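You operate a simulated robot arm through the tools that you are given. There is no shell and no other tool. Be economical: measure what you need, move in short steps, check, and stop when the job is done.

Carry out the task below with a simulated two-armed robot. There is one attempt and no reset: what you move stays moved.

## Task
Open the blue bin lid, take the orange leader bracket and leave it in the blue bin, then shut the lid. Put the roller with blue bands on the flat white lid. Put the splice sample one on the free part of the long white bench away on the worktop of the splice bench. Put the leak marker on the worktop of the long grey bench. Put the splice sample three on the free part of the long white bench away on the worktop of the splice bench. Lift the yellow bin lid open. The order is free. Set down upright: orange leader bracket, leak marker.
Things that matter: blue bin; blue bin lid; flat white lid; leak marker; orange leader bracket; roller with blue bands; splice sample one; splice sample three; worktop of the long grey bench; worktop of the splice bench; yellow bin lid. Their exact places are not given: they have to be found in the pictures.

The check looks at the end state, three seconds after you hand in, the way a careful person would. Anything else that was tipped, shoved, dropped, spilled or broken makes it a failure. Lids that push on must go on centred and level and be pressed home; caps that screw on are set level and turned clockwise until they are tight.

## Robot
Two 7-joint arms with two-finger parallel grippers on one trunk, on a base that drives. Base frame: it is fixed to the floor where the robot stands at the start and does not move with it; the origin is under the middle of the robot, x ahead of it, y to its left, z up. Units: mm, degrees, N and s.
The left shoulder is at the start at [76, 174, 1177], the right one opposite. With the tool pointing down near the work surface each hand reaches from about 100 to 700 mm from the robot's upright axis, wherever it stands, measured 20 degrees to its own side. Places, roughly: blue bin (23x30 cm) [700, 120, 500]; blue bin lid [700, 100, 800]; flat white lid (21x16x2 cm) [-300, -1500, 800]; leak marker [250, -1000, 750]; orange leader bracket [0, -1500, 750]; roller with blue bands (15x5x5 cm) [0, -1200, 800]; splice sample one [0, -1000, 750]; splice sample three [250, -1250, 750]; worktop of the long grey bench [0, 1300, 800]; worktop of the splice bench [-6500, 1500, 800]; yellow bin lid [900, -100, 800]. Payload 3.6 kg a hand.
The tool frame of a hand sits at the grasp point between the pads (the TCP): z along the fingers, y along the line on which they close. The tips reach 30 mm beyond it. The gripper opens to 110 mm. The fingers are 20 mm wide and 10 mm thick; the gripper's body (48 by 112 mm) begins 55 mm behind the TCP.
Orientation is that of the tool frame in the base frame, as [roll, pitch, yaw] about the fixed x, y, z axes, in that order (R = Rz(yaw) Ry(pitch) Rx(roll)). With the fingers straight down and closing along the base's y, the tool's x points along the base's -x, its y along +y and its z along -z.

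## Interface
- The arms move only by the tool move_arm. It takes "left_commands", "right_commands" or both (then of equal length, played together; a hand with none holds still); each is a list of rows, each an object (a shift or turn left out is 0, a gripper value left out holds the last) with "dr": the turn, a rotation vector about the tool's x, y, z in units of 5 degrees (1.0 is 5 degrees), a list of three; "dp": the shift along the tool's x, y, z in units of 25 mm (1.0 is 25 mm), a list of three; "hand": the opening, from 0 (shut) to 1 (fully open). In form: [{"dr": [rx, ry, rz], "dp": [x, y, z], "hand": hand}, ...]. A call has 1 to 12 rows; each row shifts and turns the commanded pose from where the row before left it, along the tool's axes as they then stand. A call with a number of a shift or a turn outside -1 to 1 is refused whole. Rows are played at 5 a second. More than 50 mm and 8.6 degrees between two rows, or a gripper value outside its range, and nothing of the call is played. Where a pose cannot be reached the arm comes as near as it can. A force on the tool above 40 N (or 10 N above the force at the start of the call, whichever is more), or a blocked arm, ends the call early, and 0.2 s more pass. The fingers move at their own pace (about 153 mm/s each) and stop on an object; they squeeze with about 23 N. The grip force told is the motor's: it shows also when the fingers shut on nothing. Time passes only in rows, and 0.2 s behind the last, so rows that do not move let the fingers close. The reply holds the time, the measured pose of the TCP, the force on the tool along the base axes, the opening and the grip force, in the units named above and with some noise, with the torque about the TCP (base axes, N m) and any sound that the robot's microphone picked up.
- Cameras (640 x 400 px; columns grow to the right, rows downward): "scene" is now at [183.9, -43.7, 1371.1]; the picture's right is [-0.41, -0.91, 0.00], its down [-0.35, 0.16, -0.92] and it looks along [0.84, -0.38, -0.39] (base axes); focal length 214 px, centre (320, 200). "left" rides on the left gripper at [73, -17, -103] in its tool frame; the picture's right is [0.23, 0.97, 0.00], its down [-0.76, 0.18, -0.62] and it looks along [-0.61, 0.14, 0.78] (tool axes); focal length 222 px, centre (320, 200). "right" rides on the right gripper at [72, 17, -103] in its tool frame; the picture's right is [-0.23, 0.97, 0.00], its down [-0.76, -0.18, -0.62] and it looks along [-0.61, -0.14, 0.78] (tool axes); focal length 222 px, centre (320, 200).
- grab_frame(camera): a new picture of that camera. No time passes.
- raise_lower(by): slides the trunk up (or, below 0, down) by that many mm; the arms and the scene camera ride with it, the base frame stays. It gives what a move gives, with no picture.
- drive_base(legs): drives the robot by 1 to 6 legs, each [ahead, left, turn to the left] in mm, mm and degrees, along the robot's own axes; the way and the turn of a leg run together, so that a leg with both is an arc; at most 1500 mm and 180 degrees a leg. The arms and the cameras ride along, it lands a little off, and it stops where it bumps. It gives what a move gives.
- turn_head(pan, tilt): turns the head with the scene camera to pan (to the left, within 86 degrees either way) and tilt (down, from -29 to 69), counted from straight ahead of the robot. It gives what a move gives.
- locate(camera, pixels): for up to 12 pixels [column, row] of the newest picture of that camera ("zoom" is the newest enlarged one), the place [x, y, z] in the base frame of the surface seen there, good to about 2 mm, but the place of the scene camera against the robot may be out by one fixed shift of up to 25 mm in any direction. No time passes.
- close_up(camera, box): a new picture of the part [left, top, right, bottom] of that camera's present view, enlarged. No time passes.
- finish_job(): hands the job in; it is judged then, once.

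Go step by step. Measure first, check grasps and placings, and put right what went wrong. The budget is 131 turns and 146 pictures, counting those below and the enlarged ones. Unless the task says otherwise, let go and move clear before handing in.

The tools are called after "Request:" as name(argument=value, ...) on one line, values as JSON. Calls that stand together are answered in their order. move_arm: Moves the arms, as the interface text tells. Its arguments: {"type":"object","properties":{"left_commands":{"type":"array","items":{"type":"object","properties":{"dr":{"type":"array","items":{"type":"number"}},"dp":{"type":"array","items":{"type":"number"}},"hand":{"type":"number"}}}},"right_commands":{"type":"array","items":{"type":"object","properties":{"dr":{"type":"array","items":{"type":"number"}},"dp":{"type":"array","items":{"type":"number"}},"hand":{"type":"number"}}}}},"required":[]} The other tools are called the same way: raise_lower (by) slides the trunk up or down; drive_base (legs) drives the base; turn_head (pan, tilt) turns the head that bears the scene camera; grab_frame (camera) takes a picture; locate (camera, pixels) gives the place of the surface under pixels of a picture; close_up (camera, box) takes an enlarged picture of a part of a camera's view; finish_job () hands the job in.

At the start:

```text
time: 0.0
left_ee_pos: [344.9, 50.6, 1383.0]
left_ee_rot: [-180.0, -0.1, -179.8]
left_contact_force: [0.7, 0.6, -0.5]
left_ft_torque: [-0.02, 0.02, -0.03]
left_opening: 109.9
left_gripper_force: 0.0
right_ee_pos: [330.4, -243.6, 1265.4]
right_ee_rot: [-180.0, -0.1, 180.0]
right_contact_force: [-0.4, -0.7, 0.1]
right_ft_torque: [0.0, 0.0, -0.01]
right_opening: 110.2
right_gripper_force: 0.0
trunk travel left (down, up): [-293.0, 470.0]
robot x, y, heading: [-0.1, -0.5, -0.1]
head pan, tilt: [-24.3, 22.7]
```

scene: 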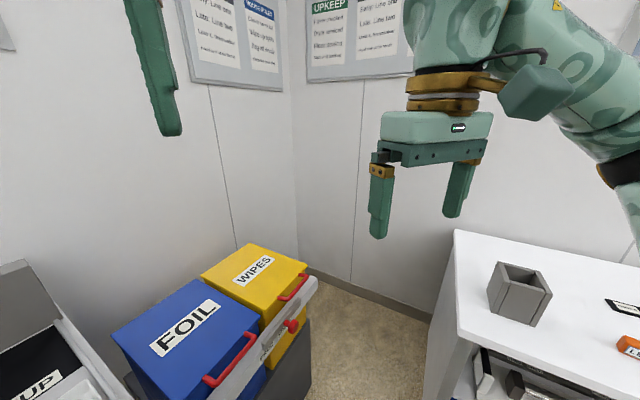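
right: 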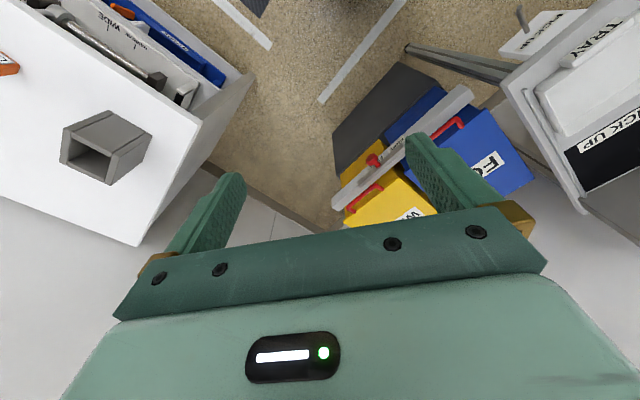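
left: 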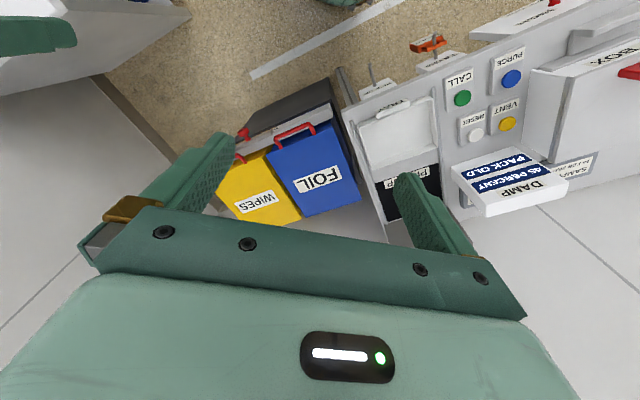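

The first pictures show the blue (FOIL) and yellow (WIPES) bins with a grey bar with a red knob in front of them. I look around with the head before moving.

Request:
close_up(camera="scene", box=[80, 220, 340, 400])

Request:
turn_head(pan=-80, tilt=35)

Request:
grab_frame(camera="scene")

Request:
turn_head(pan=10, tilt=45)

Request:
grab_frame(camera="scene")

Request:
turn_head(pan=80, tilt=30)

Request:
grab_frame(camera="scene")

```text
2.22 times, centred on (210, 310) of scene
```

zoom: 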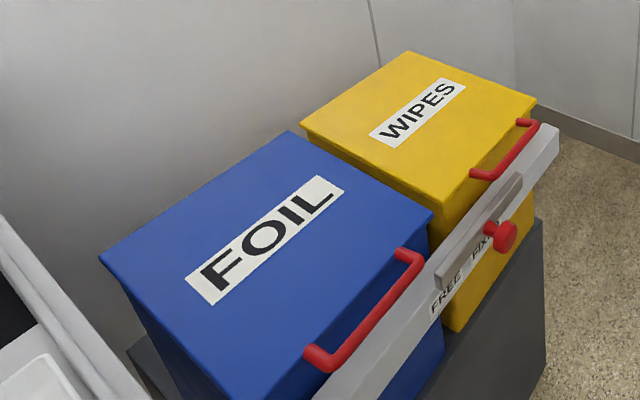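

```text
time: 1.2
left_ee_pos: [345.1, 50.8, 1383.3]
left_ee_rot: [-179.9, -0.1, -179.8]
left_contact_force: [-0.4, 0.2, -0.5]
left_ft_torque: [0.04, 0.02, 0.0]
left_opening: 109.9
left_gripper_force: 0.0
right_ee_pos: [330.4, -244.1, 1266.2]
right_ee_rot: [-180.0, -0.2, -180.0]
right_contact_force: [-0.4, -1.3, 0.9]
right_ft_torque: [-0.04, -0.03, -0.01]
right_opening: 110.0
right_gripper_force: 0.0
trunk travel left (down, up): [-293.0, 470.0]
robot x, y, heading: [-0.1, -2.4, 0.0]
head pan, tilt: [-80.0, 35.0]
```

```text
141 pictures are left
```

scene: 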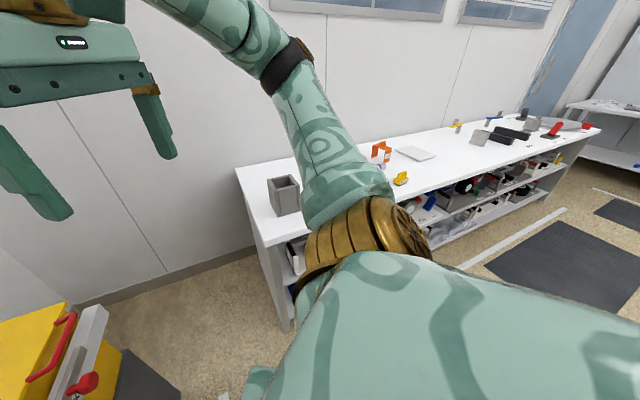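

```text
time: 2.9
left_ee_pos: [345.6, 51.3, 1384.1]
left_ee_rot: [-179.9, -0.2, -179.8]
left_contact_force: [0.0, -0.2, 0.4]
left_ft_torque: [-0.01, 0.0, -0.04]
left_opening: 109.9
left_gripper_force: 0.0
right_ee_pos: [331.7, -244.6, 1266.1]
right_ee_rot: [-179.9, -0.1, -179.9]
right_contact_force: [0.3, -0.2, -0.4]
right_ft_torque: [-0.03, 0.03, 0.0]
right_opening: 110.1
right_gripper_force: 0.1
trunk travel left (down, up): [-293.0, 470.0]
robot x, y, heading: [1.1, -0.1, 0.0]
head pan, tilt: [10.0, 45.0]
```

```text
140 pictures are left
```

scene: 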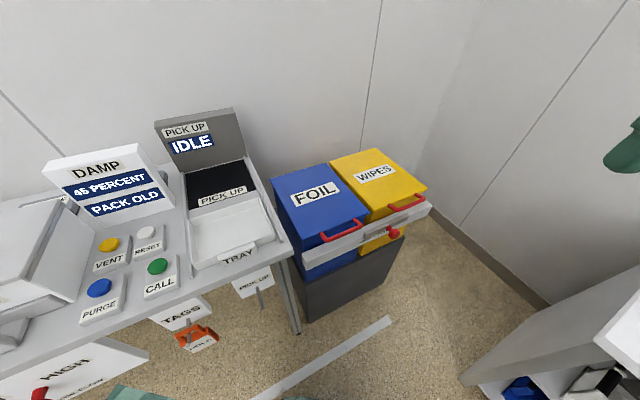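

```text
time: 4.3
left_ee_pos: [343.9, 51.3, 1382.4]
left_ee_rot: [-179.9, -0.1, -179.8]
left_contact_force: [0.3, 0.2, 0.0]
left_ft_torque: [0.01, -0.02, -0.01]
left_opening: 110.0
left_gripper_force: 0.1
right_ee_pos: [330.2, -245.4, 1266.8]
right_ee_rot: [-180.0, -0.1, -179.9]
right_contact_force: [0.3, -0.6, 0.3]
right_ft_torque: [0.04, 0.0, 0.01]
right_opening: 109.6
right_gripper_force: 0.0
trunk travel left (down, up): [-293.0, 470.0]
robot x, y, heading: [2.4, -4.1, 0.0]
head pan, tilt: [80.0, 30.0]
```

```text
139 pictures are left
```

scene: 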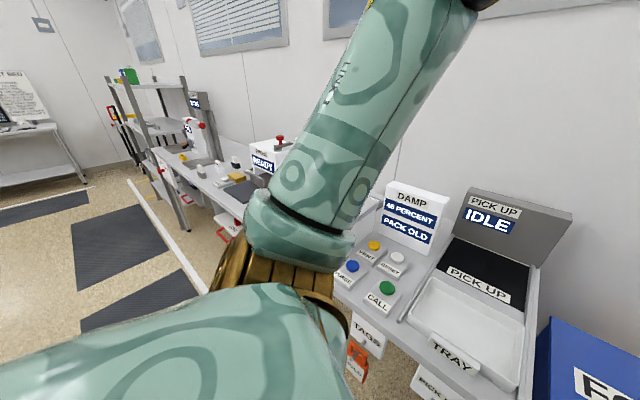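

Bins carry a sliding bar with "FREE / FIX" wording, and there are notices on the walls. I'll read both.

Request:
turn_head(pan=-10, tilt=5)

Request:
grab_frame(camera="scene")

Request:
close_up(camera="scene", box=[180, 60, 420, 210])

Request:
turn_head(pan=0, tilt=50)

Request:
close_up(camera="scene", box=[270, 130, 430, 230])

```text
time: 6.0
left_ee_pos: [343.4, 50.6, 1384.0]
left_ee_rot: [-179.8, -0.1, -179.9]
left_contact_force: [-0.8, -0.1, -0.2]
left_ft_torque: [0.0, 0.02, 0.02]
left_opening: 110.1
left_gripper_force: 0.0
right_ee_pos: [330.3, -243.8, 1266.6]
right_ee_rot: [-180.0, -0.1, -180.0]
right_contact_force: [0.3, 0.7, 0.2]
right_ft_torque: [0.0, -0.01, 0.03]
right_opening: 110.1
right_gripper_force: 0.0
trunk travel left (down, up): [-293.0, 470.0]
robot x, y, heading: [-1.7, 3.0, -0.1]
head pan, tilt: [-10.0, 5.0]
```

```text
138 pictures are left
```

scene: 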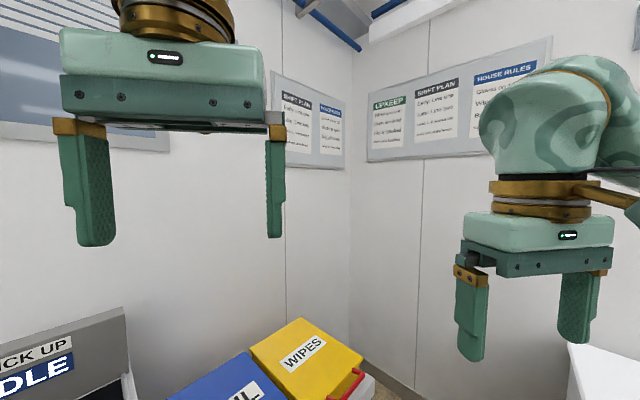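

```text
2.67 times, centred on (300, 135) of scene
```

zoom: 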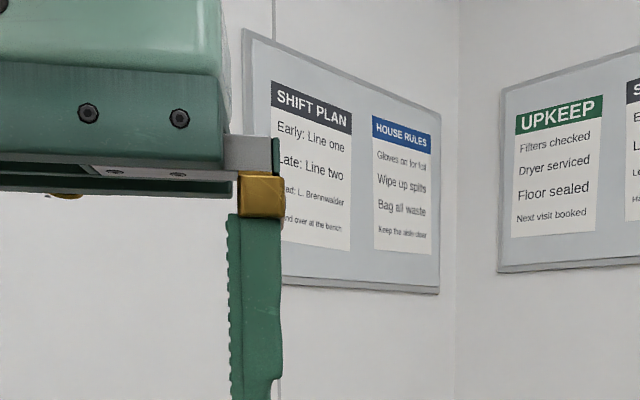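

```text
time: 7.1
left_ee_pos: [344.7, 51.2, 1382.4]
left_ee_rot: [-179.9, -0.1, -179.7]
left_contact_force: [0.2, -0.6, -0.5]
left_ft_torque: [0.0, 0.01, 0.0]
left_opening: 109.7
left_gripper_force: 0.1
right_ee_pos: [330.8, -245.2, 1266.4]
right_ee_rot: [180.0, -0.1, -180.0]
right_contact_force: [0.0, -0.6, -0.4]
right_ft_torque: [0.0, 0.0, 0.03]
right_opening: 109.9
right_gripper_force: 0.0
trunk travel left (down, up): [-293.0, 470.0]
robot x, y, heading: [-0.2, -3.2, 0.1]
head pan, tilt: [0.0, 50.0]
```

```text
4.00 times, centred on (350, 180) of scene
```

zoom: 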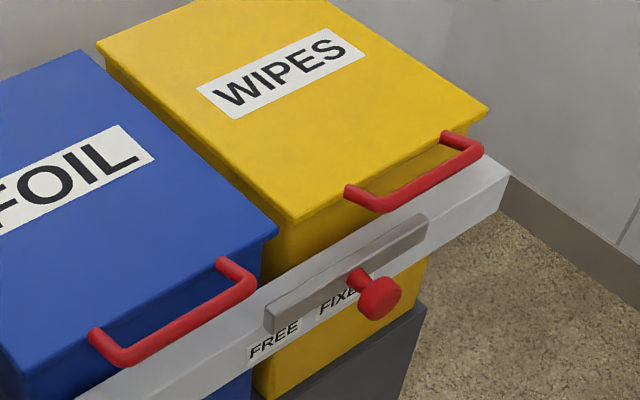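

The red slide knob stands at FIXED; it likely must go to FREE before the lids open. I measure knob, handles and lids.

Request:
locate(camera="zoom", pixels=[[380, 298], [285, 340], [335, 300], [418, 195], [180, 335], [280, 230], [480, 110], [325, 35], [290, 215], [80, 55], [270, 315], [425, 225]])

Request:
grab_frame(camera="scene")

Request:
grab_frame(camera="right")

Request:
locate(camera="right", pixels=[[373, 160], [352, 208], [455, 125], [388, 222]])

```text
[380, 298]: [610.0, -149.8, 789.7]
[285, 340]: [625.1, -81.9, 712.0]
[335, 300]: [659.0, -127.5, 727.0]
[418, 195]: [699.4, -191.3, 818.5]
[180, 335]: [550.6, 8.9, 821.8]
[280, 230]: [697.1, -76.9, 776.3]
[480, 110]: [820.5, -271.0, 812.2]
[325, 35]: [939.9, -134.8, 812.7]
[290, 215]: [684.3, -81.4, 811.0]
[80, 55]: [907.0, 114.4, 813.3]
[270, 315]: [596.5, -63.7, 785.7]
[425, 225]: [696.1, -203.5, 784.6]
```

```text
135 pictures are left
```

scene: 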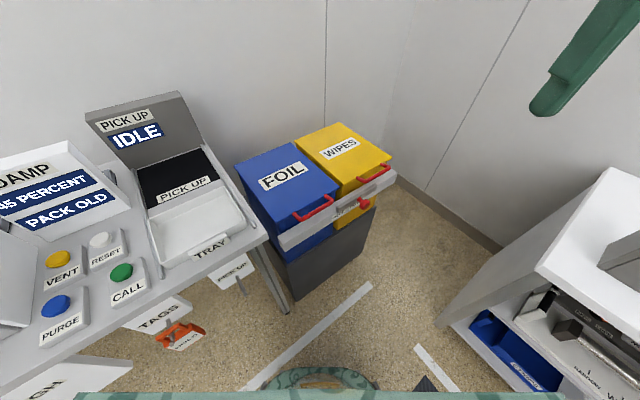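

```text
134 pictures are left
```

right: 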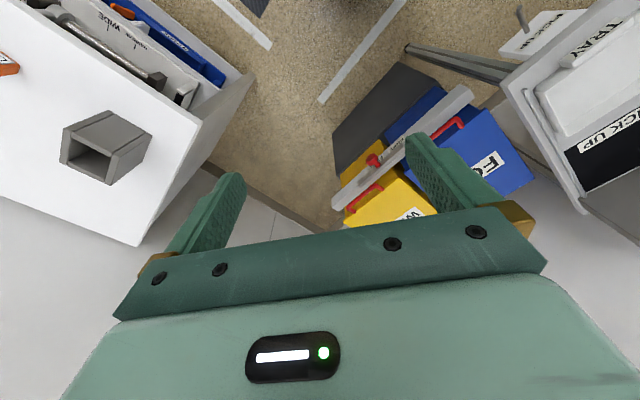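

```text
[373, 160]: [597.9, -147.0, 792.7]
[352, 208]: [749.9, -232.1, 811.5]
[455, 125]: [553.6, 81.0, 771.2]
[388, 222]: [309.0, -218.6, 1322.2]
```

Bin fronts run along about (0.58, -0.81), so the robot must face about 36° left. I check the nearby benches' edges before driving.

Request:
locate(camera="scene", pixels=[[612, 170], [540, 268], [630, 345], [225, 250], [290, 310], [100, 320], [285, 258], [375, 205], [445, 330], [270, 385], [180, 330], [240, 280]])

Request:
turn_head(pan=-60, tilt=45)

Request:
grab_frame(camera="scene")

```text
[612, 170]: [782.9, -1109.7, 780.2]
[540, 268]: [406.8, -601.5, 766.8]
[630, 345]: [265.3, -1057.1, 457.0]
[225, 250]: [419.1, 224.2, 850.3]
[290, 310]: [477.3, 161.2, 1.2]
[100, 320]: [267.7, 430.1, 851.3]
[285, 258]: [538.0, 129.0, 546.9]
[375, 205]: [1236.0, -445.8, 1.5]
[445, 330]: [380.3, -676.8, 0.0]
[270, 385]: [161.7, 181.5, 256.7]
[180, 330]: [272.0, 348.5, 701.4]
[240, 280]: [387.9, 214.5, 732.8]
```

```text
time: 8.4
left_ee_pos: [344.8, 51.4, 1383.2]
left_ee_rot: [-179.9, -0.1, -179.8]
left_contact_force: [0.0, 0.2, 0.7]
left_ft_torque: [-0.01, 0.02, 0.01]
left_opening: 109.9
left_gripper_force: 0.0
right_ee_pos: [330.7, -243.7, 1266.4]
right_ee_rot: [180.0, -0.1, -180.0]
right_contact_force: [0.0, 0.6, -0.1]
right_ft_torque: [0.01, 0.0, 0.01]
right_opening: 109.9
right_gripper_force: 0.0
trunk travel left (down, up): [-293.0, 470.0]
robot x, y, heading: [-0.7, -0.8, -0.1]
head pan, tilt: [-60.0, 45.0]
```

```text
133 pictures are left
```

scene: 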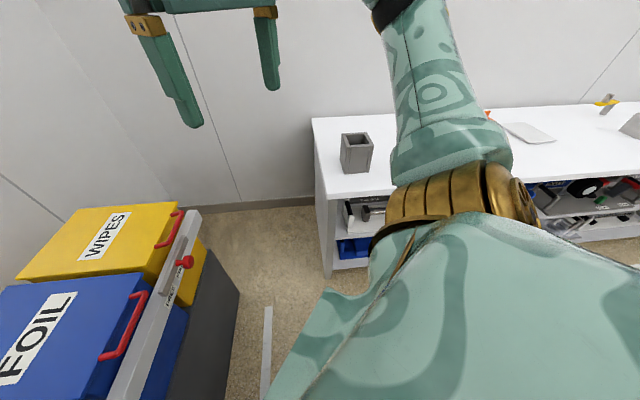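

The room is turned ~36°: bins lie ahead at that heading, with the white bench's end to the right. I turn and shift right to stand before the bins.

Request:
drive_base(legs=[[0, 0, 36], [0, -370, 0]])

Request:
turn_head(pan=-5, tilt=50)

Request:
grab_frame(camera="scene")

```text
time: 12.4
left_ee_pos: [467.6, -59.5, 1384.2]
left_ee_rot: [-179.9, -0.1, -144.3]
left_contact_force: [0.2, -0.8, -0.1]
left_ft_torque: [0.02, 0.0, -0.01]
left_opening: 110.0
left_gripper_force: 0.0
right_ee_pos: [628.0, -308.3, 1266.0]
right_ee_rot: [179.9, -0.2, -144.2]
right_contact_force: [0.7, -0.2, -1.1]
right_ft_torque: [0.0, 0.03, 0.0]
right_opening: 110.2
right_gripper_force: 0.0
trunk travel left (down, up): [-293.0, 470.0]
robot x, y, heading: [218.0, -304.7, 35.6]
head pan, tilt: [-60.0, 45.0]
```

```text
time: 13.7
left_ee_pos: [466.6, -59.2, 1383.9]
left_ee_rot: [180.0, -0.1, -144.1]
left_contact_force: [0.3, 0.2, -0.5]
left_ft_torque: [-0.01, -0.01, 0.0]
left_opening: 110.1
left_gripper_force: 0.2
right_ee_pos: [627.5, -306.3, 1265.8]
right_ee_rot: [-179.9, -0.1, -144.3]
right_contact_force: [-0.3, -0.4, -0.5]
right_ft_torque: [0.03, 0.0, 0.03]
right_opening: 109.8
right_gripper_force: 0.1
trunk travel left (down, up): [-293.0, 470.0]
robot x, y, heading: [215.2, -297.5, 35.5]
head pan, tilt: [-5.0, 50.0]
```

```text
132 pictures are left
```

scene: 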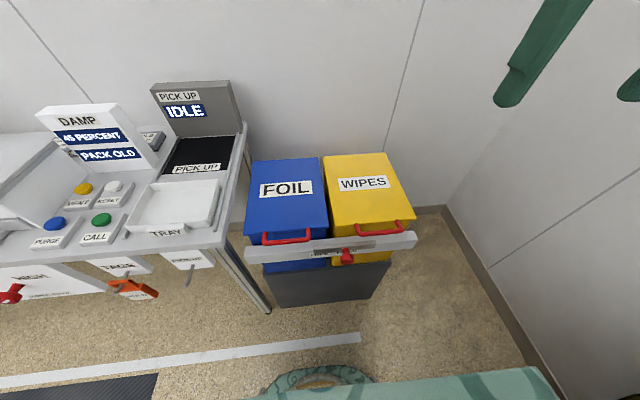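

Now square on to the bins (heading 35.5°). I measure knob (346,257), handles and lid corners.

Request:
locate(camera="scene", pixels=[[346, 258], [268, 239], [306, 236], [362, 230], [398, 226], [248, 234], [327, 228], [414, 219], [388, 155], [252, 162], [322, 158], [250, 255]])

Request:
close_up(camera="scene", box=[230, 140, 430, 265])

```text
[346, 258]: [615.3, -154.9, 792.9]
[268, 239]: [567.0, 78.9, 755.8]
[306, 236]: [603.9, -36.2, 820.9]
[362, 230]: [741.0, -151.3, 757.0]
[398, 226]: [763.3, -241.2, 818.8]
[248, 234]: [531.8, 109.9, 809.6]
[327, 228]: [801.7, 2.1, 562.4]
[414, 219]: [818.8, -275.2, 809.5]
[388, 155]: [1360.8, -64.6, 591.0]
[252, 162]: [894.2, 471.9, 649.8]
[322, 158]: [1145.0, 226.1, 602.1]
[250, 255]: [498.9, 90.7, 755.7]
```

```text
3.20 times, centred on (330, 202) of scene
```

zoom: 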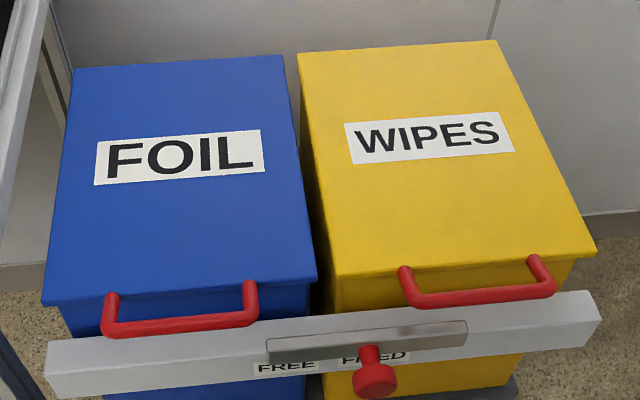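

Request:
locate(camera="zoom", pixels=[[376, 372], [368, 352], [285, 370], [380, 358], [180, 325], [112, 329], [240, 318], [480, 297], [415, 300], [545, 289], [80, 72], [490, 45]])

Request:
locate(camera="scene", pixels=[[258, 232], [324, 226], [322, 163], [384, 160]])

```text
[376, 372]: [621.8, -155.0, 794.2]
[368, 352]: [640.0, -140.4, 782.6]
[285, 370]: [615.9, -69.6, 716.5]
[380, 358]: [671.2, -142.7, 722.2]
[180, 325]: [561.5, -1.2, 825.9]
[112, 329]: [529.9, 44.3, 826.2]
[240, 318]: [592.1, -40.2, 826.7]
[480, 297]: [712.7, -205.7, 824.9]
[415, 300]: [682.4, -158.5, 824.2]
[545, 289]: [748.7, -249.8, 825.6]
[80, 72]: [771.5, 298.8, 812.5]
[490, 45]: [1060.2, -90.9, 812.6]
```

```text
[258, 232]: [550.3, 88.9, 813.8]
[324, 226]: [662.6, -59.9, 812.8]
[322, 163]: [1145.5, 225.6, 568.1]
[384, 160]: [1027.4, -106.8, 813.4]
```

Handles lie at F≈455 (along heading 36°), z≈820; knob at about (618,-155,790). I lower both hands above them to measure with the hand cameras.

Request:
move_arm(right_commands=[{"dp": [-0.25, 0.44, 1]}, {"dp": [-0.25, 0.44, 1]}, {"dp": [-0.25, 0.44, 1]}, {"dp": [-0.25, 0.44, 1]}, {"dp": [-0.25, 0.44, 1]}, {"dp": [-0.25, 0.44, 1]}, {"dp": [-0.25, 0.44, 1]}, {"dp": [-0.25, 0.44, 1]}, {"dp": [-0.25, 0.44, 1]}, {"dp": [-0.25, 0.44, 1]}, {"dp": [-0.25, 0.44, 1]}, {"dp": [-0.25, 0.44, 1]}], left_commands=[{"dp": [-0.1, 0, 1]}, {"dp": [-0.1, 0, 1]}, {"dp": [-0.1, 0, 1]}, {"dp": [-0.1, 0, 1]}, {"dp": [-0.1, 0, 1]}, {"dp": [-0.1, 0, 1]}, {"dp": [-0.1, 0, 1]}, {"dp": [-0.1, 0, 1]}, {"dp": [-0.1, 0, 1]}, {"dp": [-0.1, 0, 1]}, {"dp": [-0.1, 0, 1]}, {"dp": [-0.1, 0, 1]}])

Request:
grab_frame(camera="right")

Request:
grab_frame(camera="left")

```text
time: 16.3
left_ee_pos: [491.4, -41.0, 1082.7]
left_ee_rot: [-179.8, -0.1, -144.2]
left_contact_force: [-0.5, 0.4, 0.2]
left_ft_torque: [-0.03, -0.02, 0.01]
left_opening: 109.9
left_gripper_force: 0.1
right_ee_pos: [611.7, -155.6, 965.7]
right_ee_rot: [180.0, -0.1, -144.5]
right_contact_force: [0.3, 0.1, -1.0]
right_ft_torque: [-0.01, 0.0, 0.0]
right_opening: 110.3
right_gripper_force: 0.0
trunk travel left (down, up): [-293.0, 470.0]
robot x, y, heading: [217.2, -301.3, 35.6]
head pan, tilt: [-5.0, 50.0]
```

```text
130 pictures are left
```

right: 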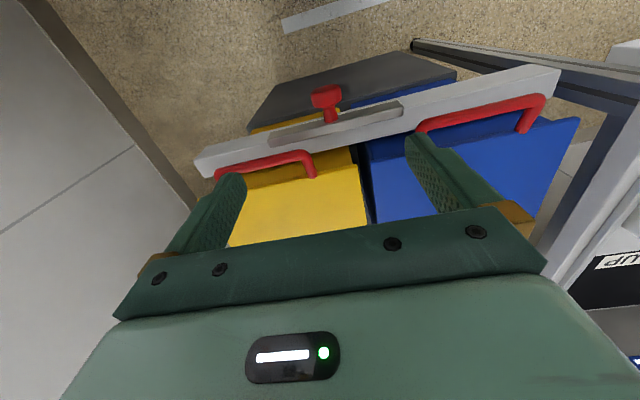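

```text
129 pictures are left
```

left: 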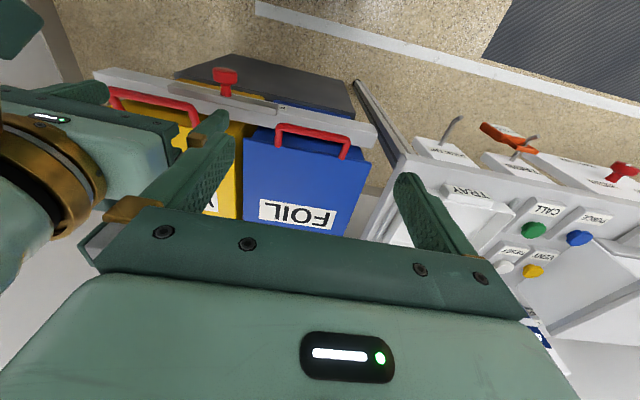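

Hand cameras see knob (325,97) and handles. I measure with them.

Request:
locate(camera="right", pixels=[[326, 92], [326, 108], [331, 118], [265, 160], [310, 165], [280, 137], [400, 108], [480, 110], [530, 105], [240, 152], [370, 115]])

Request:
locate(camera="left", pixels=[[225, 75], [315, 132], [278, 135], [348, 150], [345, 122], [370, 145]])

Request:
close_up(camera="right", box=[240, 70, 420, 182])

```text
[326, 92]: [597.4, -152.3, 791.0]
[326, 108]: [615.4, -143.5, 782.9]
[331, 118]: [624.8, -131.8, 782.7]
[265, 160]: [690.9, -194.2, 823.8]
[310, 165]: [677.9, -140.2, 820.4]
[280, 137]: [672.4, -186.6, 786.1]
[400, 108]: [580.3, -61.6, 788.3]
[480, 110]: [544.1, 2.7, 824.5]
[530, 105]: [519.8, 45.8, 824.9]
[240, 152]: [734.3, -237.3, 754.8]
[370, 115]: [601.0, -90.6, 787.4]
```

```text
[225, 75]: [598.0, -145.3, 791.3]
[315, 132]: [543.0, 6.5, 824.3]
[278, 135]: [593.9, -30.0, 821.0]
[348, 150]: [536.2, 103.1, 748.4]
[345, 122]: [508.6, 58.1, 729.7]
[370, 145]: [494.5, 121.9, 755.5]
```

```text
3.56 times, centred on (330, 126) of right
```

zoom: 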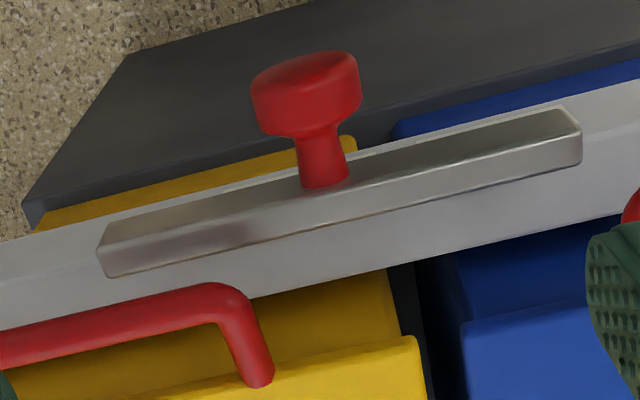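

Scene camera is off by about (+18,-8,+1); the knob's axis is at L=-474, z≈776. I descend on the knob, grip it and slide it 57 mm toward FREE.

Request:
move_arm(right_commands=[{"dp": [0, 0.48, 0.5]}, {"dp": [0, 0, 1]}, {"dp": [0, 0, 1]}, {"dp": [0, 0, 1]}, {"dp": [0, 0, 1]}, {"dp": [0, 0, 1]}, {"dp": [0, 0, 1]}, {"dp": [0, 0, 0.8]}, {"hand": 0}, {"hand": 0}, {"hand": 0}, {"hand": 0}])

Request:
grab_frame(camera="right")

```text
time: 18.9
left_ee_pos: [491.6, -42.9, 1083.8]
left_ee_rot: [-179.8, -0.1, -144.3]
left_contact_force: [-0.9, -0.2, -0.6]
left_ft_torque: [-0.01, -0.01, 0.0]
left_opening: 110.1
left_gripper_force: 0.1
right_ee_pos: [603.3, -147.6, 784.2]
right_ee_rot: [180.0, -0.1, -144.3]
right_contact_force: [0.4, 0.1, -4.1]
right_ft_torque: [0.35, -0.51, 0.56]
right_opening: 37.1
right_gripper_force: 44.5
trunk travel left (down, up): [-293.0, 470.0]
robot x, y, heading: [218.0, -303.8, 35.8]
head pan, tilt: [-5.0, 50.0]
```

```text
127 pictures are left
```

right: 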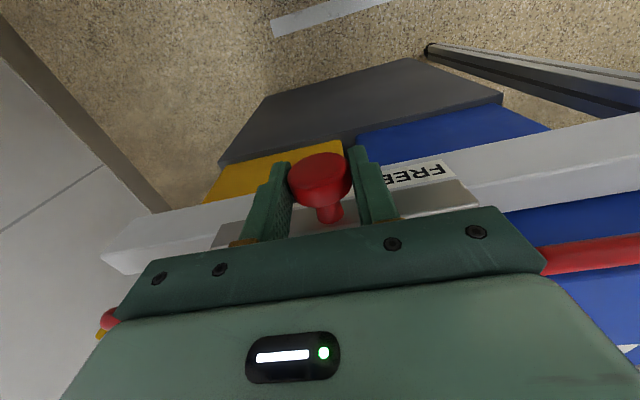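

The knob head is held (opening 37 mm). I slide it left along the bar.

Request:
move_arm(right_commands=[{"dp": [0, 0.4, 0]}, {"dp": [0, 0.4, 0]}, {"dp": [0, 0.4, 0]}, {"dp": [0, 0.4, 0]}, {"dp": [0, 0.4, 0]}, {"dp": [0, 0.3, 0]}, {}])

Request:
close_up(camera="scene", box=[230, 140, 430, 265])

Request:
grab_frame(camera="right")

```text
time: 20.5
left_ee_pos: [490.8, -41.5, 1084.4]
left_ee_rot: [-179.9, 0.0, -144.2]
left_contact_force: [-0.1, -0.6, 0.5]
left_ft_torque: [-0.01, 0.0, -0.01]
left_opening: 110.2
left_gripper_force: 0.1
right_ee_pos: [568.9, -101.4, 784.6]
right_ee_rot: [-179.9, -0.1, -144.4]
right_contact_force: [-2.8, -8.1, 6.9]
right_ft_torque: [-0.19, 0.22, 0.48]
right_opening: 37.3
right_gripper_force: 44.9
trunk travel left (down, up): [-293.0, 470.0]
robot x, y, heading: [216.4, -299.7, 35.7]
head pan, tilt: [-5.0, 50.0]
```

```text
3.20 times, centred on (330, 202) of scene
```

zoom: 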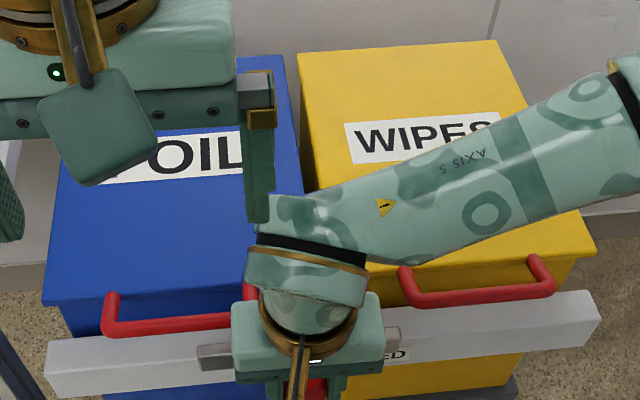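

```text
125 pictures are left
```

right: 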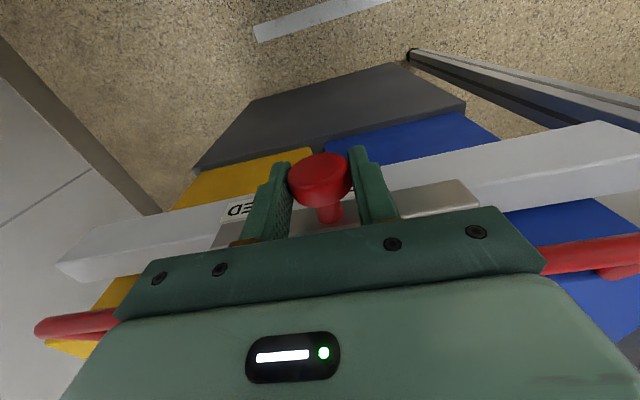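

The plate moved with the hand and now shows FIXED uncovered, so it's at FREE. I let go, rise, and move over the yellow handle.

Request:
move_arm(right_commands=[{"hand": 1}, {"hand": 1}, {"dp": [0, 0, -1]}, {"dp": [0, 0, -1]}, {"dp": [0, 0, -1]}, {"dp": [0, 0, -1]}, {"dp": [-0.35, -1, 0]}, {"dp": [-0.35, -1, 0]}, {"dp": [-0.35, -1, 0]}, {"dp": [-0.35, -1, 0]}, {"dp": [-0.35, -1, 0]}, {"dp": [0, -1, 0]}])

Request:
close_up(camera="scene", box=[230, 140, 430, 265])

Request:
grab_frame(camera="right")

```text
time: 21.7
left_ee_pos: [493.3, -42.6, 1088.5]
left_ee_rot: [-179.3, 0.4, -144.3]
left_contact_force: [-2.3, 1.3, 5.5]
left_ft_torque: [-0.19, -0.07, -0.1]
left_opening: 108.5
left_gripper_force: 0.0
right_ee_pos: [571.0, -105.4, 847.9]
right_ee_rot: [-179.3, -0.5, -144.6]
right_contact_force: [0.1, -0.6, -0.1]
right_ft_torque: [-0.03, 0.01, 0.0]
right_opening: 110.1
right_gripper_force: 0.1
trunk travel left (down, up): [-293.0, 470.0]
robot x, y, heading: [217.7, -300.2, 35.7]
head pan, tilt: [-5.0, 50.0]
stopped in row 6 (left hand): the force on the tool passed its limit at 62 N (the readings are from after the stop); the commanded pose is now the measured one
```

```text
3.20 times, centred on (330, 202) of scene
```

zoom: 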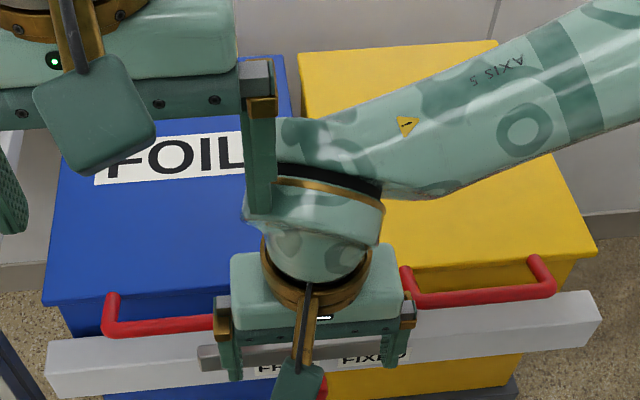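

```text
123 pictures are left
```

right: 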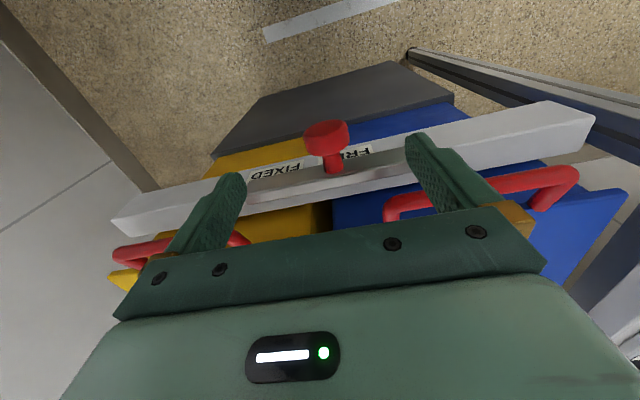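

The right wrist bumped the left fingers above; no harm. I move the left hand up and away, then shift the right over the yellow handle.

Request:
move_arm(right_commands=[{}, {}, {}, {"dp": [0, -1, 0]}, {"dp": [-0.35, -1, 0]}, {"dp": [-0.35, -1, 0]}, {"dp": [-0.35, -1, 0]}, {"dp": [-0.35, -1, 0]}, {"dp": [-0.2, -1, 0]}], left_commands=[{"dp": [0, 1, -1]}, {"dp": [0, 1, -1]}, {"dp": [0, 1, -1]}, {"dp": [0, 1, -1]}, {}, {}, {}, {}, {}])

Request:
close_up(camera="scene", box=[230, 140, 430, 265])

Request:
grab_frame(camera="right")

```text
time: 23.7
left_ee_pos: [431.0, 38.5, 1188.1]
left_ee_rot: [-179.1, 0.6, -144.3]
left_contact_force: [-0.3, -0.4, 0.1]
left_ft_torque: [0.02, -0.01, 0.03]
left_opening: 109.7
left_gripper_force: 0.0
right_ee_pos: [685.2, -203.0, 851.7]
right_ee_rot: [-179.3, -0.5, -144.6]
right_contact_force: [-18.3, -0.7, 7.7]
right_ft_torque: [-0.4, 0.18, -0.37]
right_opening: 108.3
right_gripper_force: 0.1
trunk travel left (down, up): [-293.0, 470.0]
robot x, y, heading: [216.1, -301.4, 35.9]
head pan, tilt: [-5.0, 50.0]
```

```text
3.20 times, centred on (330, 202) of scene
```

zoom: 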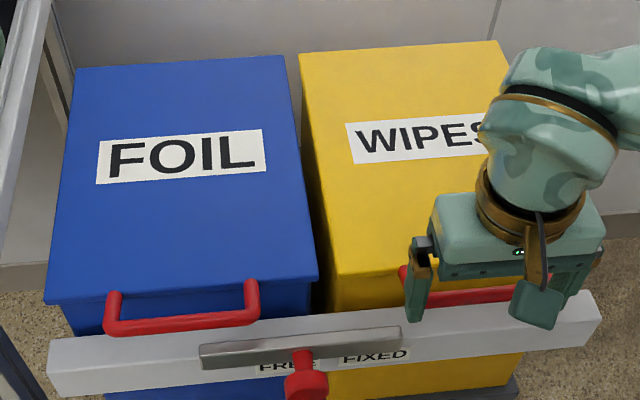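

```text
121 pictures are left
```

right: 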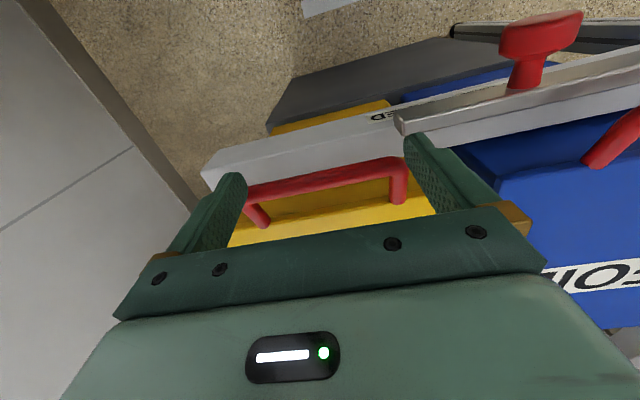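

Right fingertips brushed the handle (about 18 N), so I lift off. Plan: hook each handle from below with closed fingers pointing forward; first retreat, close and bring both hands to F≈340.

Request:
move_arm(right_commands=[{"dp": [0, 0, -1]}, {"dp": [0, 0, -1]}, {"dp": [1, 0, 0], "hand": 0}, {"dp": [1, 0, 0]}, {"dp": [1, 0, 0]}, {"dp": [0.8, 0, 0]}, {}, {}, {}, {}, {}, {}], left_commands=[{"dp": [0.1, -0.25, 1], "hand": 0}, {"dp": [0.1, -0.25, 1]}, {"dp": [0.1, -0.25, 1]}, {"dp": [0.1, -0.25, 1]}, {"dp": [0.1, -0.25, 1]}, {"dp": [0.1, -0.25, 1]}, {"dp": [0.1, -0.25, 1]}, {"dp": [0.1, -0.25, 1]}, {"dp": [0.1, -0.25, 1]}, {"dp": [0.1, -0.25, 1]}, {"dp": [0.1, -0.25, 1]}, {"dp": [0.1, -0.15, 1]}])

Request:
move_arm(right_commands=[{"dr": [0, -1, 0]}, {"dr": [0, -1, 0]}, {"dr": [0, -1, 0]}, {"dr": [0, -1, 0]}, {"dr": [0, -1, 0]}, {"dr": [0, -1, 0]}, {"dr": [0, -1, 0]}, {"dr": [0, -1, 0]}, {"dr": [0, -1, 0]}], left_commands=[{"dr": [0, -1, 0]}, {"dr": [0, -1, 0]}, {"dr": [0, -1, 0]}, {"dr": [0, -1, 0]}, {"dr": [0, -1, 0]}, {"dr": [0, -1, 0]}, {"dr": [0, -1, 0]}, {"dr": [0, -1, 0]}, {"dr": [0, -1, 0]}])

Request:
grab_frame(camera="scene")

```text
time: 26.3
left_ee_pos: [455.7, -38.8, 887.9]
left_ee_rot: [-179.3, 0.5, -144.3]
left_contact_force: [0.3, -1.0, -0.8]
left_ft_torque: [0.02, -0.01, 0.05]
left_opening: 0.1
left_gripper_force: 23.0
right_ee_pos: [612.5, -258.4, 900.5]
right_ee_rot: [-179.4, -0.5, -144.7]
right_contact_force: [0.8, 0.2, -0.4]
right_ft_torque: [-0.01, 0.02, 0.0]
right_opening: 0.0
right_gripper_force: 22.2
trunk travel left (down, up): [-293.0, 470.0]
robot x, y, heading: [216.7, -300.3, 35.7]
head pan, tilt: [-5.0, 50.0]
```

```text
time: 28.3
left_ee_pos: [473.5, -19.7, 898.2]
left_ee_rot: [-179.1, 46.6, -142.0]
left_contact_force: [0.8, 0.3, 0.6]
left_ft_torque: [-0.03, 0.0, -0.02]
left_opening: 0.0
left_gripper_force: 23.2
left hand out of reach, approached as far as the arm can: row 9
right_ee_pos: [623.9, -168.0, 965.9]
right_ee_rot: [-178.8, 44.4, -144.0]
right_contact_force: [-0.5, -0.9, -0.1]
right_ft_torque: [-0.01, 0.01, 0.01]
right_opening: 0.0
right_gripper_force: 23.1
right hand out of reach, approached as far as the arm can: row 4, 5, 6, 7, 8, 9
trunk travel left (down, up): [-293.0, 470.0]
robot x, y, heading: [218.3, -299.5, 35.6]
head pan, tilt: [-5.0, 50.0]
```

```text
120 pictures are left
```

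scene: 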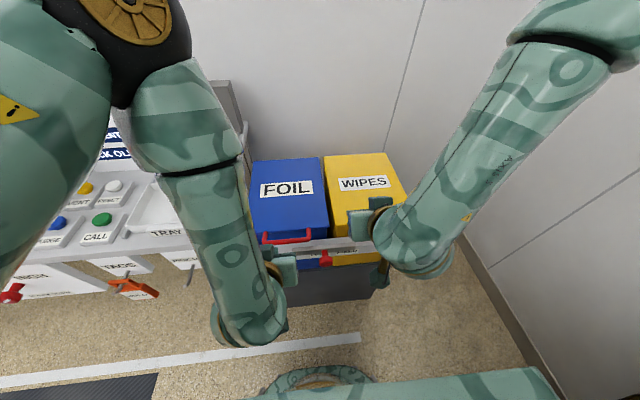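

Pointing forward is too close to the body here. I back off 180 mm and lower the trunk 150 mm to give the wrists room.

Request:
drive_base(legs=[[-180, 0, 0]])

Request:
raise_lower(by=-50)

Request:
grab_frame(camera="scene")

```text
time: 29.8
left_ee_pos: [324.0, -125.8, 897.9]
left_ee_rot: [-179.5, 46.9, -142.1]
left_contact_force: [0.3, 0.7, 1.5]
left_ft_torque: [0.01, 0.02, 0.02]
left_opening: 0.0
left_gripper_force: 22.6
right_ee_pos: [475.5, -274.7, 966.6]
right_ee_rot: [-178.9, 44.5, -143.9]
right_contact_force: [-0.6, -0.7, 0.0]
right_ft_torque: [0.04, -0.01, 0.0]
right_opening: 0.0
right_gripper_force: 23.7
trunk travel left (down, up): [-293.0, 470.0]
robot x, y, heading: [70.7, -409.9, 35.8]
head pan, tilt: [-5.0, 50.0]
```

```text
time: 30.7
left_ee_pos: [334.4, -113.8, 849.7]
left_ee_rot: [180.0, 49.0, -140.7]
left_contact_force: [-0.1, -0.1, -0.1]
left_ft_torque: [0.0, -0.01, -0.01]
left_opening: 0.0
left_gripper_force: 23.2
right_ee_pos: [483.0, -270.4, 899.4]
right_ee_rot: [-178.9, 41.8, -143.8]
right_contact_force: [0.6, -0.7, 0.2]
right_ft_torque: [-0.04, 0.0, 0.01]
right_opening: 0.1
right_gripper_force: 23.0
trunk travel left (down, up): [-243.0, 520.0]
robot x, y, heading: [64.4, -408.7, 35.6]
head pan, tilt: [-5.0, 50.0]
```

```text
119 pictures are left
```

scene: 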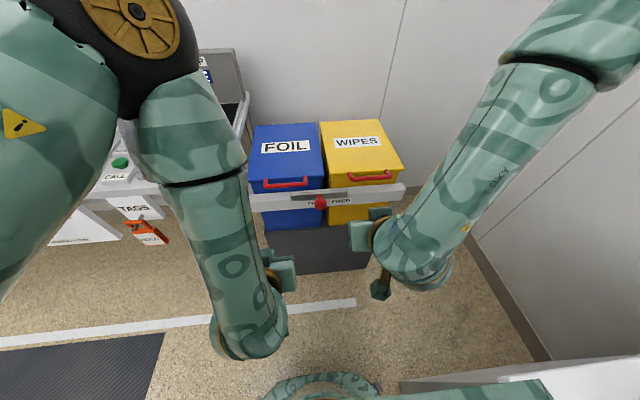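

Both wrists now have slack. I move both hands ahead (still pitched ~45°), then continue the pitch in the next call.

Request:
move_arm(right_commands=[{"dp": [-0.7, -0.5, 0.7]}, {"dp": [-0.7, -0.5, 0.7]}, {"dp": [-0.7, -0.5, 0.7]}, {"dp": [-0.7, -0.5, 0.7]}, {"dp": [-0.7, -0.5, 0.7]}, {}], left_commands=[{"dp": [-0.7, 0, 0.7]}, {"dp": [-0.7, 0, 0.7]}, {"dp": [-0.7, 0, 0.7]}, {"dp": [-0.7, 0, 0.7]}, {"dp": [-0.7, 0, 0.7]}, {}])

Request:
move_arm(right_commands=[{"dr": [0, -1, 0]}, {"dr": [0, -1, 0]}, {"dr": [0, -1, 0]}, {"dr": [0, -1, 0]}, {"dr": [0, -1, 0]}, {"dr": [0, -1, 0]}], left_commands=[{"dr": [0, -1, 0]}, {"dr": [0, -1, 0]}, {"dr": [0, -1, 0]}, {"dr": [0, -1, 0]}, {"dr": [0, -1, 0]}, {"dr": [0, -1, 0]}])

Request:
grab_frame(camera="scene")

```text
time: 32.1
left_ee_pos: [423.7, -54.3, 854.3]
left_ee_rot: [-179.6, 46.7, -142.1]
left_contact_force: [-0.6, -0.3, 0.3]
left_ft_torque: [-0.01, -0.01, 0.02]
left_opening: 0.0
left_gripper_force: 22.5
left hand out of reach, approached as far as the arm can: row 2
right_ee_pos: [618.7, -250.2, 892.4]
right_ee_rot: [-178.8, 41.5, -143.9]
right_contact_force: [0.9, -0.1, 0.1]
right_ft_torque: [0.0, 0.0, 0.01]
right_opening: 0.0
right_gripper_force: 22.9
trunk travel left (down, up): [-243.0, 520.0]
robot x, y, heading: [68.5, -406.5, 35.8]
head pan, tilt: [-5.0, 50.0]
```

```text
time: 33.5
left_ee_pos: [490.2, -82.7, 962.0]
left_ee_rot: [-179.7, 75.6, -141.3]
left_contact_force: [0.0, 0.2, -0.2]
left_ft_torque: [-0.02, -0.01, -0.01]
left_opening: 0.0
left_gripper_force: 23.0
left hand out of reach, approached as far as the arm can: row 1, 2, 3, 4, 5, 6
right_ee_pos: [603.8, -169.9, 995.6]
right_ee_rot: [-173.5, 62.3, -140.6]
right_contact_force: [-0.7, -0.2, 0.0]
right_ft_torque: [-0.03, -0.02, -0.02]
right_opening: 0.1
right_gripper_force: 23.4
right hand out of reach, approached as far as the arm can: row 1, 2, 3, 4, 5, 6
trunk travel left (down, up): [-243.0, 520.0]
robot x, y, heading: [66.9, -405.0, 36.0]
head pan, tilt: [-5.0, 50.0]
```

```text
118 pictures are left
```

scene: 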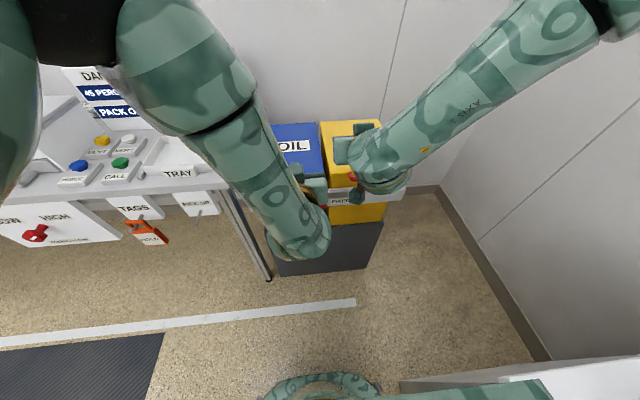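

Low with forward pitch is the limit; a lower shoulder will help. I pull hands back ~75 mm and lower the trunk 190 mm.

Request:
move_arm(right_commands=[{"dp": [0, -0.7, -1]}, {"dp": [0, -0.7, -1]}, {"dp": [0, -0.7, -1]}], left_commands=[{"dp": [0, 0.7, -1]}, {"dp": [0, 0.7, -1]}, {"dp": [0, 0.7, -1]}])

Request:
raise_lower(by=-190)

Request:
grab_frame(camera="scene")

```text
time: 34.3
left_ee_pos: [411.0, -85.3, 1002.7]
left_ee_rot: [-179.4, 76.4, -141.5]
left_contact_force: [-0.6, -0.6, 0.9]
left_ft_torque: [0.0, 0.01, 0.0]
left_opening: 0.1
left_gripper_force: 22.9
left hand out of reach, approached as far as the arm can: row 1, 2, 3
right_ee_pos: [572.3, -239.5, 1043.3]
right_ee_rot: [-173.7, 62.6, -140.6]
right_contact_force: [-0.2, 0.1, -0.4]
right_ft_torque: [0.02, -0.01, 0.02]
right_opening: 0.2
right_gripper_force: 22.5
right hand out of reach, approached as far as the arm can: row 1, 2, 3
trunk travel left (down, up): [-243.0, 520.0]
robot x, y, heading: [67.6, -407.9, 36.0]
head pan, tilt: [-5.0, 50.0]
```

```text
time: 36.4
left_ee_pos: [431.5, -61.4, 783.5]
left_ee_rot: [179.5, 72.8, -140.9]
left_contact_force: [0.7, 0.1, -0.2]
left_ft_torque: [0.0, 0.03, -0.01]
left_opening: 0.0
left_gripper_force: 23.2
right_ee_pos: [606.3, -217.3, 776.7]
right_ee_rot: [-175.0, 51.4, -141.5]
right_contact_force: [0.0, 0.0, 0.6]
right_ft_torque: [-0.03, -0.02, -0.01]
right_opening: 0.0
right_gripper_force: 22.9
trunk travel left (down, up): [-53.0, 710.0]
robot x, y, heading: [66.6, -410.5, 35.9]
head pan, tilt: [-5.0, 50.0]
```

```text
117 pictures are left
```

scene: 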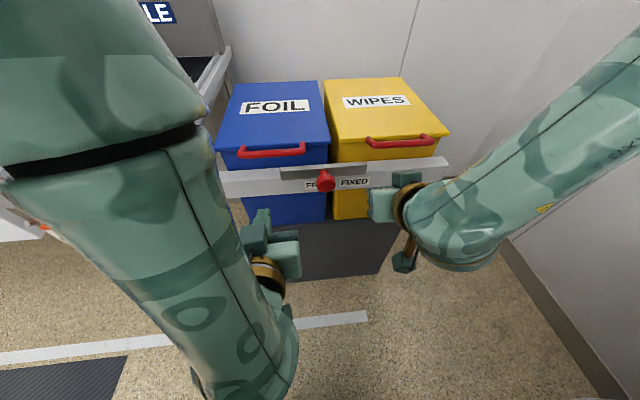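

Left is now pitched 73° at (F 313, L -303, z 783). I continue pitching both up toward horizontal.

Request:
move_arm(right_commands=[{"dr": [0, -1, 0]}, {"dr": [0, -1, 0]}, {"dr": [0, -1, 0]}, {"dr": [0, -1, 0]}, {"dr": [0, -1, 0]}, {"dr": [0, -1, 0]}, {"dr": [0, -1, 0]}], left_commands=[{"dr": [0, -1, 0]}, {"dr": [0, -1, 0]}, {"dr": [0, -1, 0]}, {"dr": [0, -0.6, 0]}, {}, {}, {}])

```text
time: 38.2
left_ee_pos: [429.6, -42.4, 845.4]
left_ee_rot: [146.2, 84.9, -169.4]
left_contact_force: [0.1, 0.7, -0.7]
left_ft_torque: [0.0, -0.01, 0.02]
left_opening: 0.0
left_gripper_force: 23.1
left hand out of reach, approached as far as the arm can: row 1, 2, 3, 4
right_ee_pos: [576.7, -155.7, 816.7]
right_ee_rot: [-158.2, 78.2, -128.2]
right_contact_force: [0.3, 0.2, 0.0]
right_ft_torque: [0.0, -0.01, 0.02]
right_opening: 0.0
right_gripper_force: 23.1
right hand out of reach, approached as far as the arm can: row 1, 2, 3, 4, 5, 6, 7
trunk travel left (down, up): [-53.0, 710.0]
robot x, y, heading: [71.2, -409.0, 35.9]
head pan, tilt: [-5.0, 50.0]
stopped in row 7 (left hand): the arm was blocked; the commanded pose is now the measured one
```

Both hands are now nearly forward (left heading 44°, right 30°); the commanded pose was reset. I lower to z≈795, straighten the heading and line up with the handles.

Request:
move_arm(right_commands=[{"dp": [0.5, -1, 0], "dr": [-0.65, 0, 0]}, {"dp": [0.4, -1, 0], "dr": [-0.65, 0, 0]}, {"dp": [0, -1, 0]}, {"dp": [0, -1, 0]}, {}, {}, {}], left_commands=[{"dp": [0, 0, 1], "dr": [0.85, 0, 0]}, {"dp": [0, 0, 1], "dr": [0.85, 0, 0]}, {"dp": [0.7, -0.4, 0]}, {"dp": [0.7, -0.4, 0]}, {"dp": [0.6, 0, 0]}, {"dp": [0, 0, 0.5]}, {}])

Request:
grab_frame(camera="scene")

```text
time: 38.9
left_ee_pos: [491.4, -64.7, 839.7]
left_ee_rot: [159.9, 82.8, -162.0]
left_contact_force: [-3.5, 3.5, 0.7]
left_ft_torque: [-0.13, -0.02, -0.37]
left_opening: 0.0
left_gripper_force: 23.1
left hand out of reach, approached as far as the arm can: row 1, 2, 3
right_ee_pos: [579.7, -161.1, 815.5]
right_ee_rot: [-157.3, 78.1, -128.3]
right_contact_force: [2.6, -4.4, -0.4]
right_ft_torque: [0.13, 0.07, 0.34]
right_opening: 0.0
right_gripper_force: 23.5
right hand out of reach, approached as far as the arm can: row 1, 2, 3
trunk travel left (down, up): [-53.0, 710.0]
robot x, y, heading: [64.6, -407.6, 35.9]
head pan, tilt: [-5.0, 50.0]
stopped in row 3 (right hand): the force on the tool passed its limit at 55 N (the readings are from after the stop); the commanded pose is now the measured one
```

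```text
116 pictures are left
```

scene: 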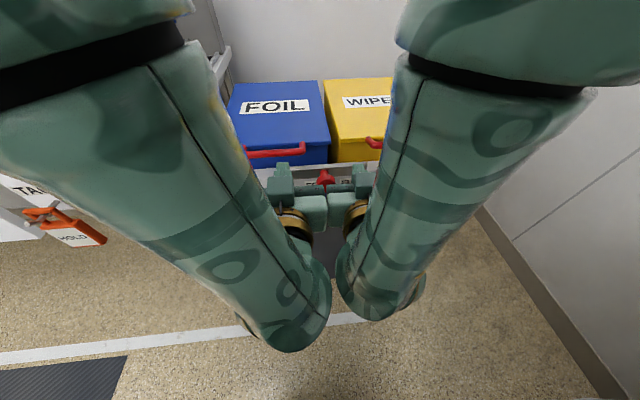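

The two hands touched each other in front of the body: too close. I back up 200 mm so the arms can be stretched out, and spread the hands.

Request:
drive_base(legs=[[-200, 0, 0]])

Request:
move_arm(right_commands=[{"dp": [0, -0.7, 0.7]}, {"dp": [0, -0.7, 0.7]}, {"dp": [0, -0.7, 0.7]}, {"dp": [0, -0.7, 0.7]}, {"dp": [0, 0, 1]}, {"dp": [0, 0, 1]}], left_commands=[{"dp": [0, 0.3, 0.5]}, {"dp": [0, 0.3, 0.7]}, {"dp": [0, 0.3, 1]}, {"dp": [0, 0, 1]}, {"dp": [0, 0, 1]}, {}])

Request:
grab_frame(camera="scene")

```text
time: 40.5
left_ee_pos: [334.3, -178.7, 839.1]
left_ee_rot: [159.7, 82.7, -162.4]
left_contact_force: [-8.2, 11.0, 1.5]
left_ft_torque: [-0.28, -0.15, -1.0]
left_opening: 0.2
left_gripper_force: 23.5
right_ee_pos: [420.9, -276.4, 816.5]
right_ee_rot: [-157.4, 78.2, -128.4]
right_contact_force: [8.6, -9.7, -0.6]
right_ft_torque: [0.38, 0.26, 1.15]
right_opening: 0.0
right_gripper_force: 23.3
trunk travel left (down, up): [-53.0, 710.0]
robot x, y, heading: [-90.4, -519.1, 35.4]
head pan, tilt: [-5.0, 50.0]
```

```text
time: 41.9
left_ee_pos: [409.9, -119.4, 846.3]
left_ee_rot: [158.0, 82.7, -163.0]
left_contact_force: [5.3, 4.6, -3.8]
left_ft_torque: [0.4, -0.19, 0.32]
left_opening: 0.0
left_gripper_force: 22.6
left hand out of reach, approached as far as the arm can: row 3, 4, 5
right_ee_pos: [431.5, -250.3, 818.6]
right_ee_rot: [-158.6, 78.0, -129.7]
right_contact_force: [-5.5, -4.3, 4.0]
right_ft_torque: [0.23, 0.12, 0.49]
right_opening: 0.1
right_gripper_force: 23.0
right hand out of reach, approached as far as the arm can: row 1, 2, 3, 4, 5, 6
trunk travel left (down, up): [-53.0, 710.0]
robot x, y, heading: [-89.2, -518.5, 35.6]
head pan, tilt: [-5.0, 50.0]
stopped in row 6 (left hand): the force on the tool passed its limit at 70 N (the readings are from after the stop); the commanded pose is now the measured one
```

```text
115 pictures are left
```

scene: 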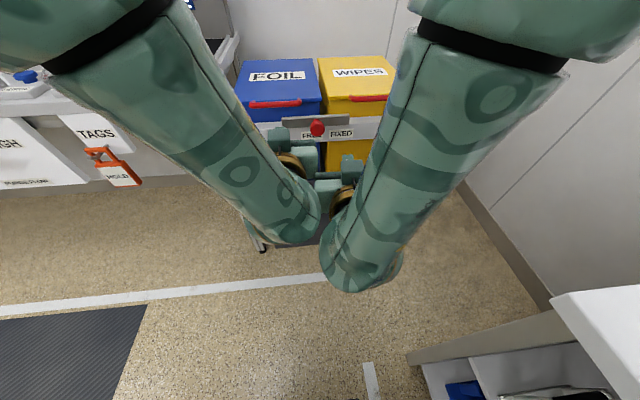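

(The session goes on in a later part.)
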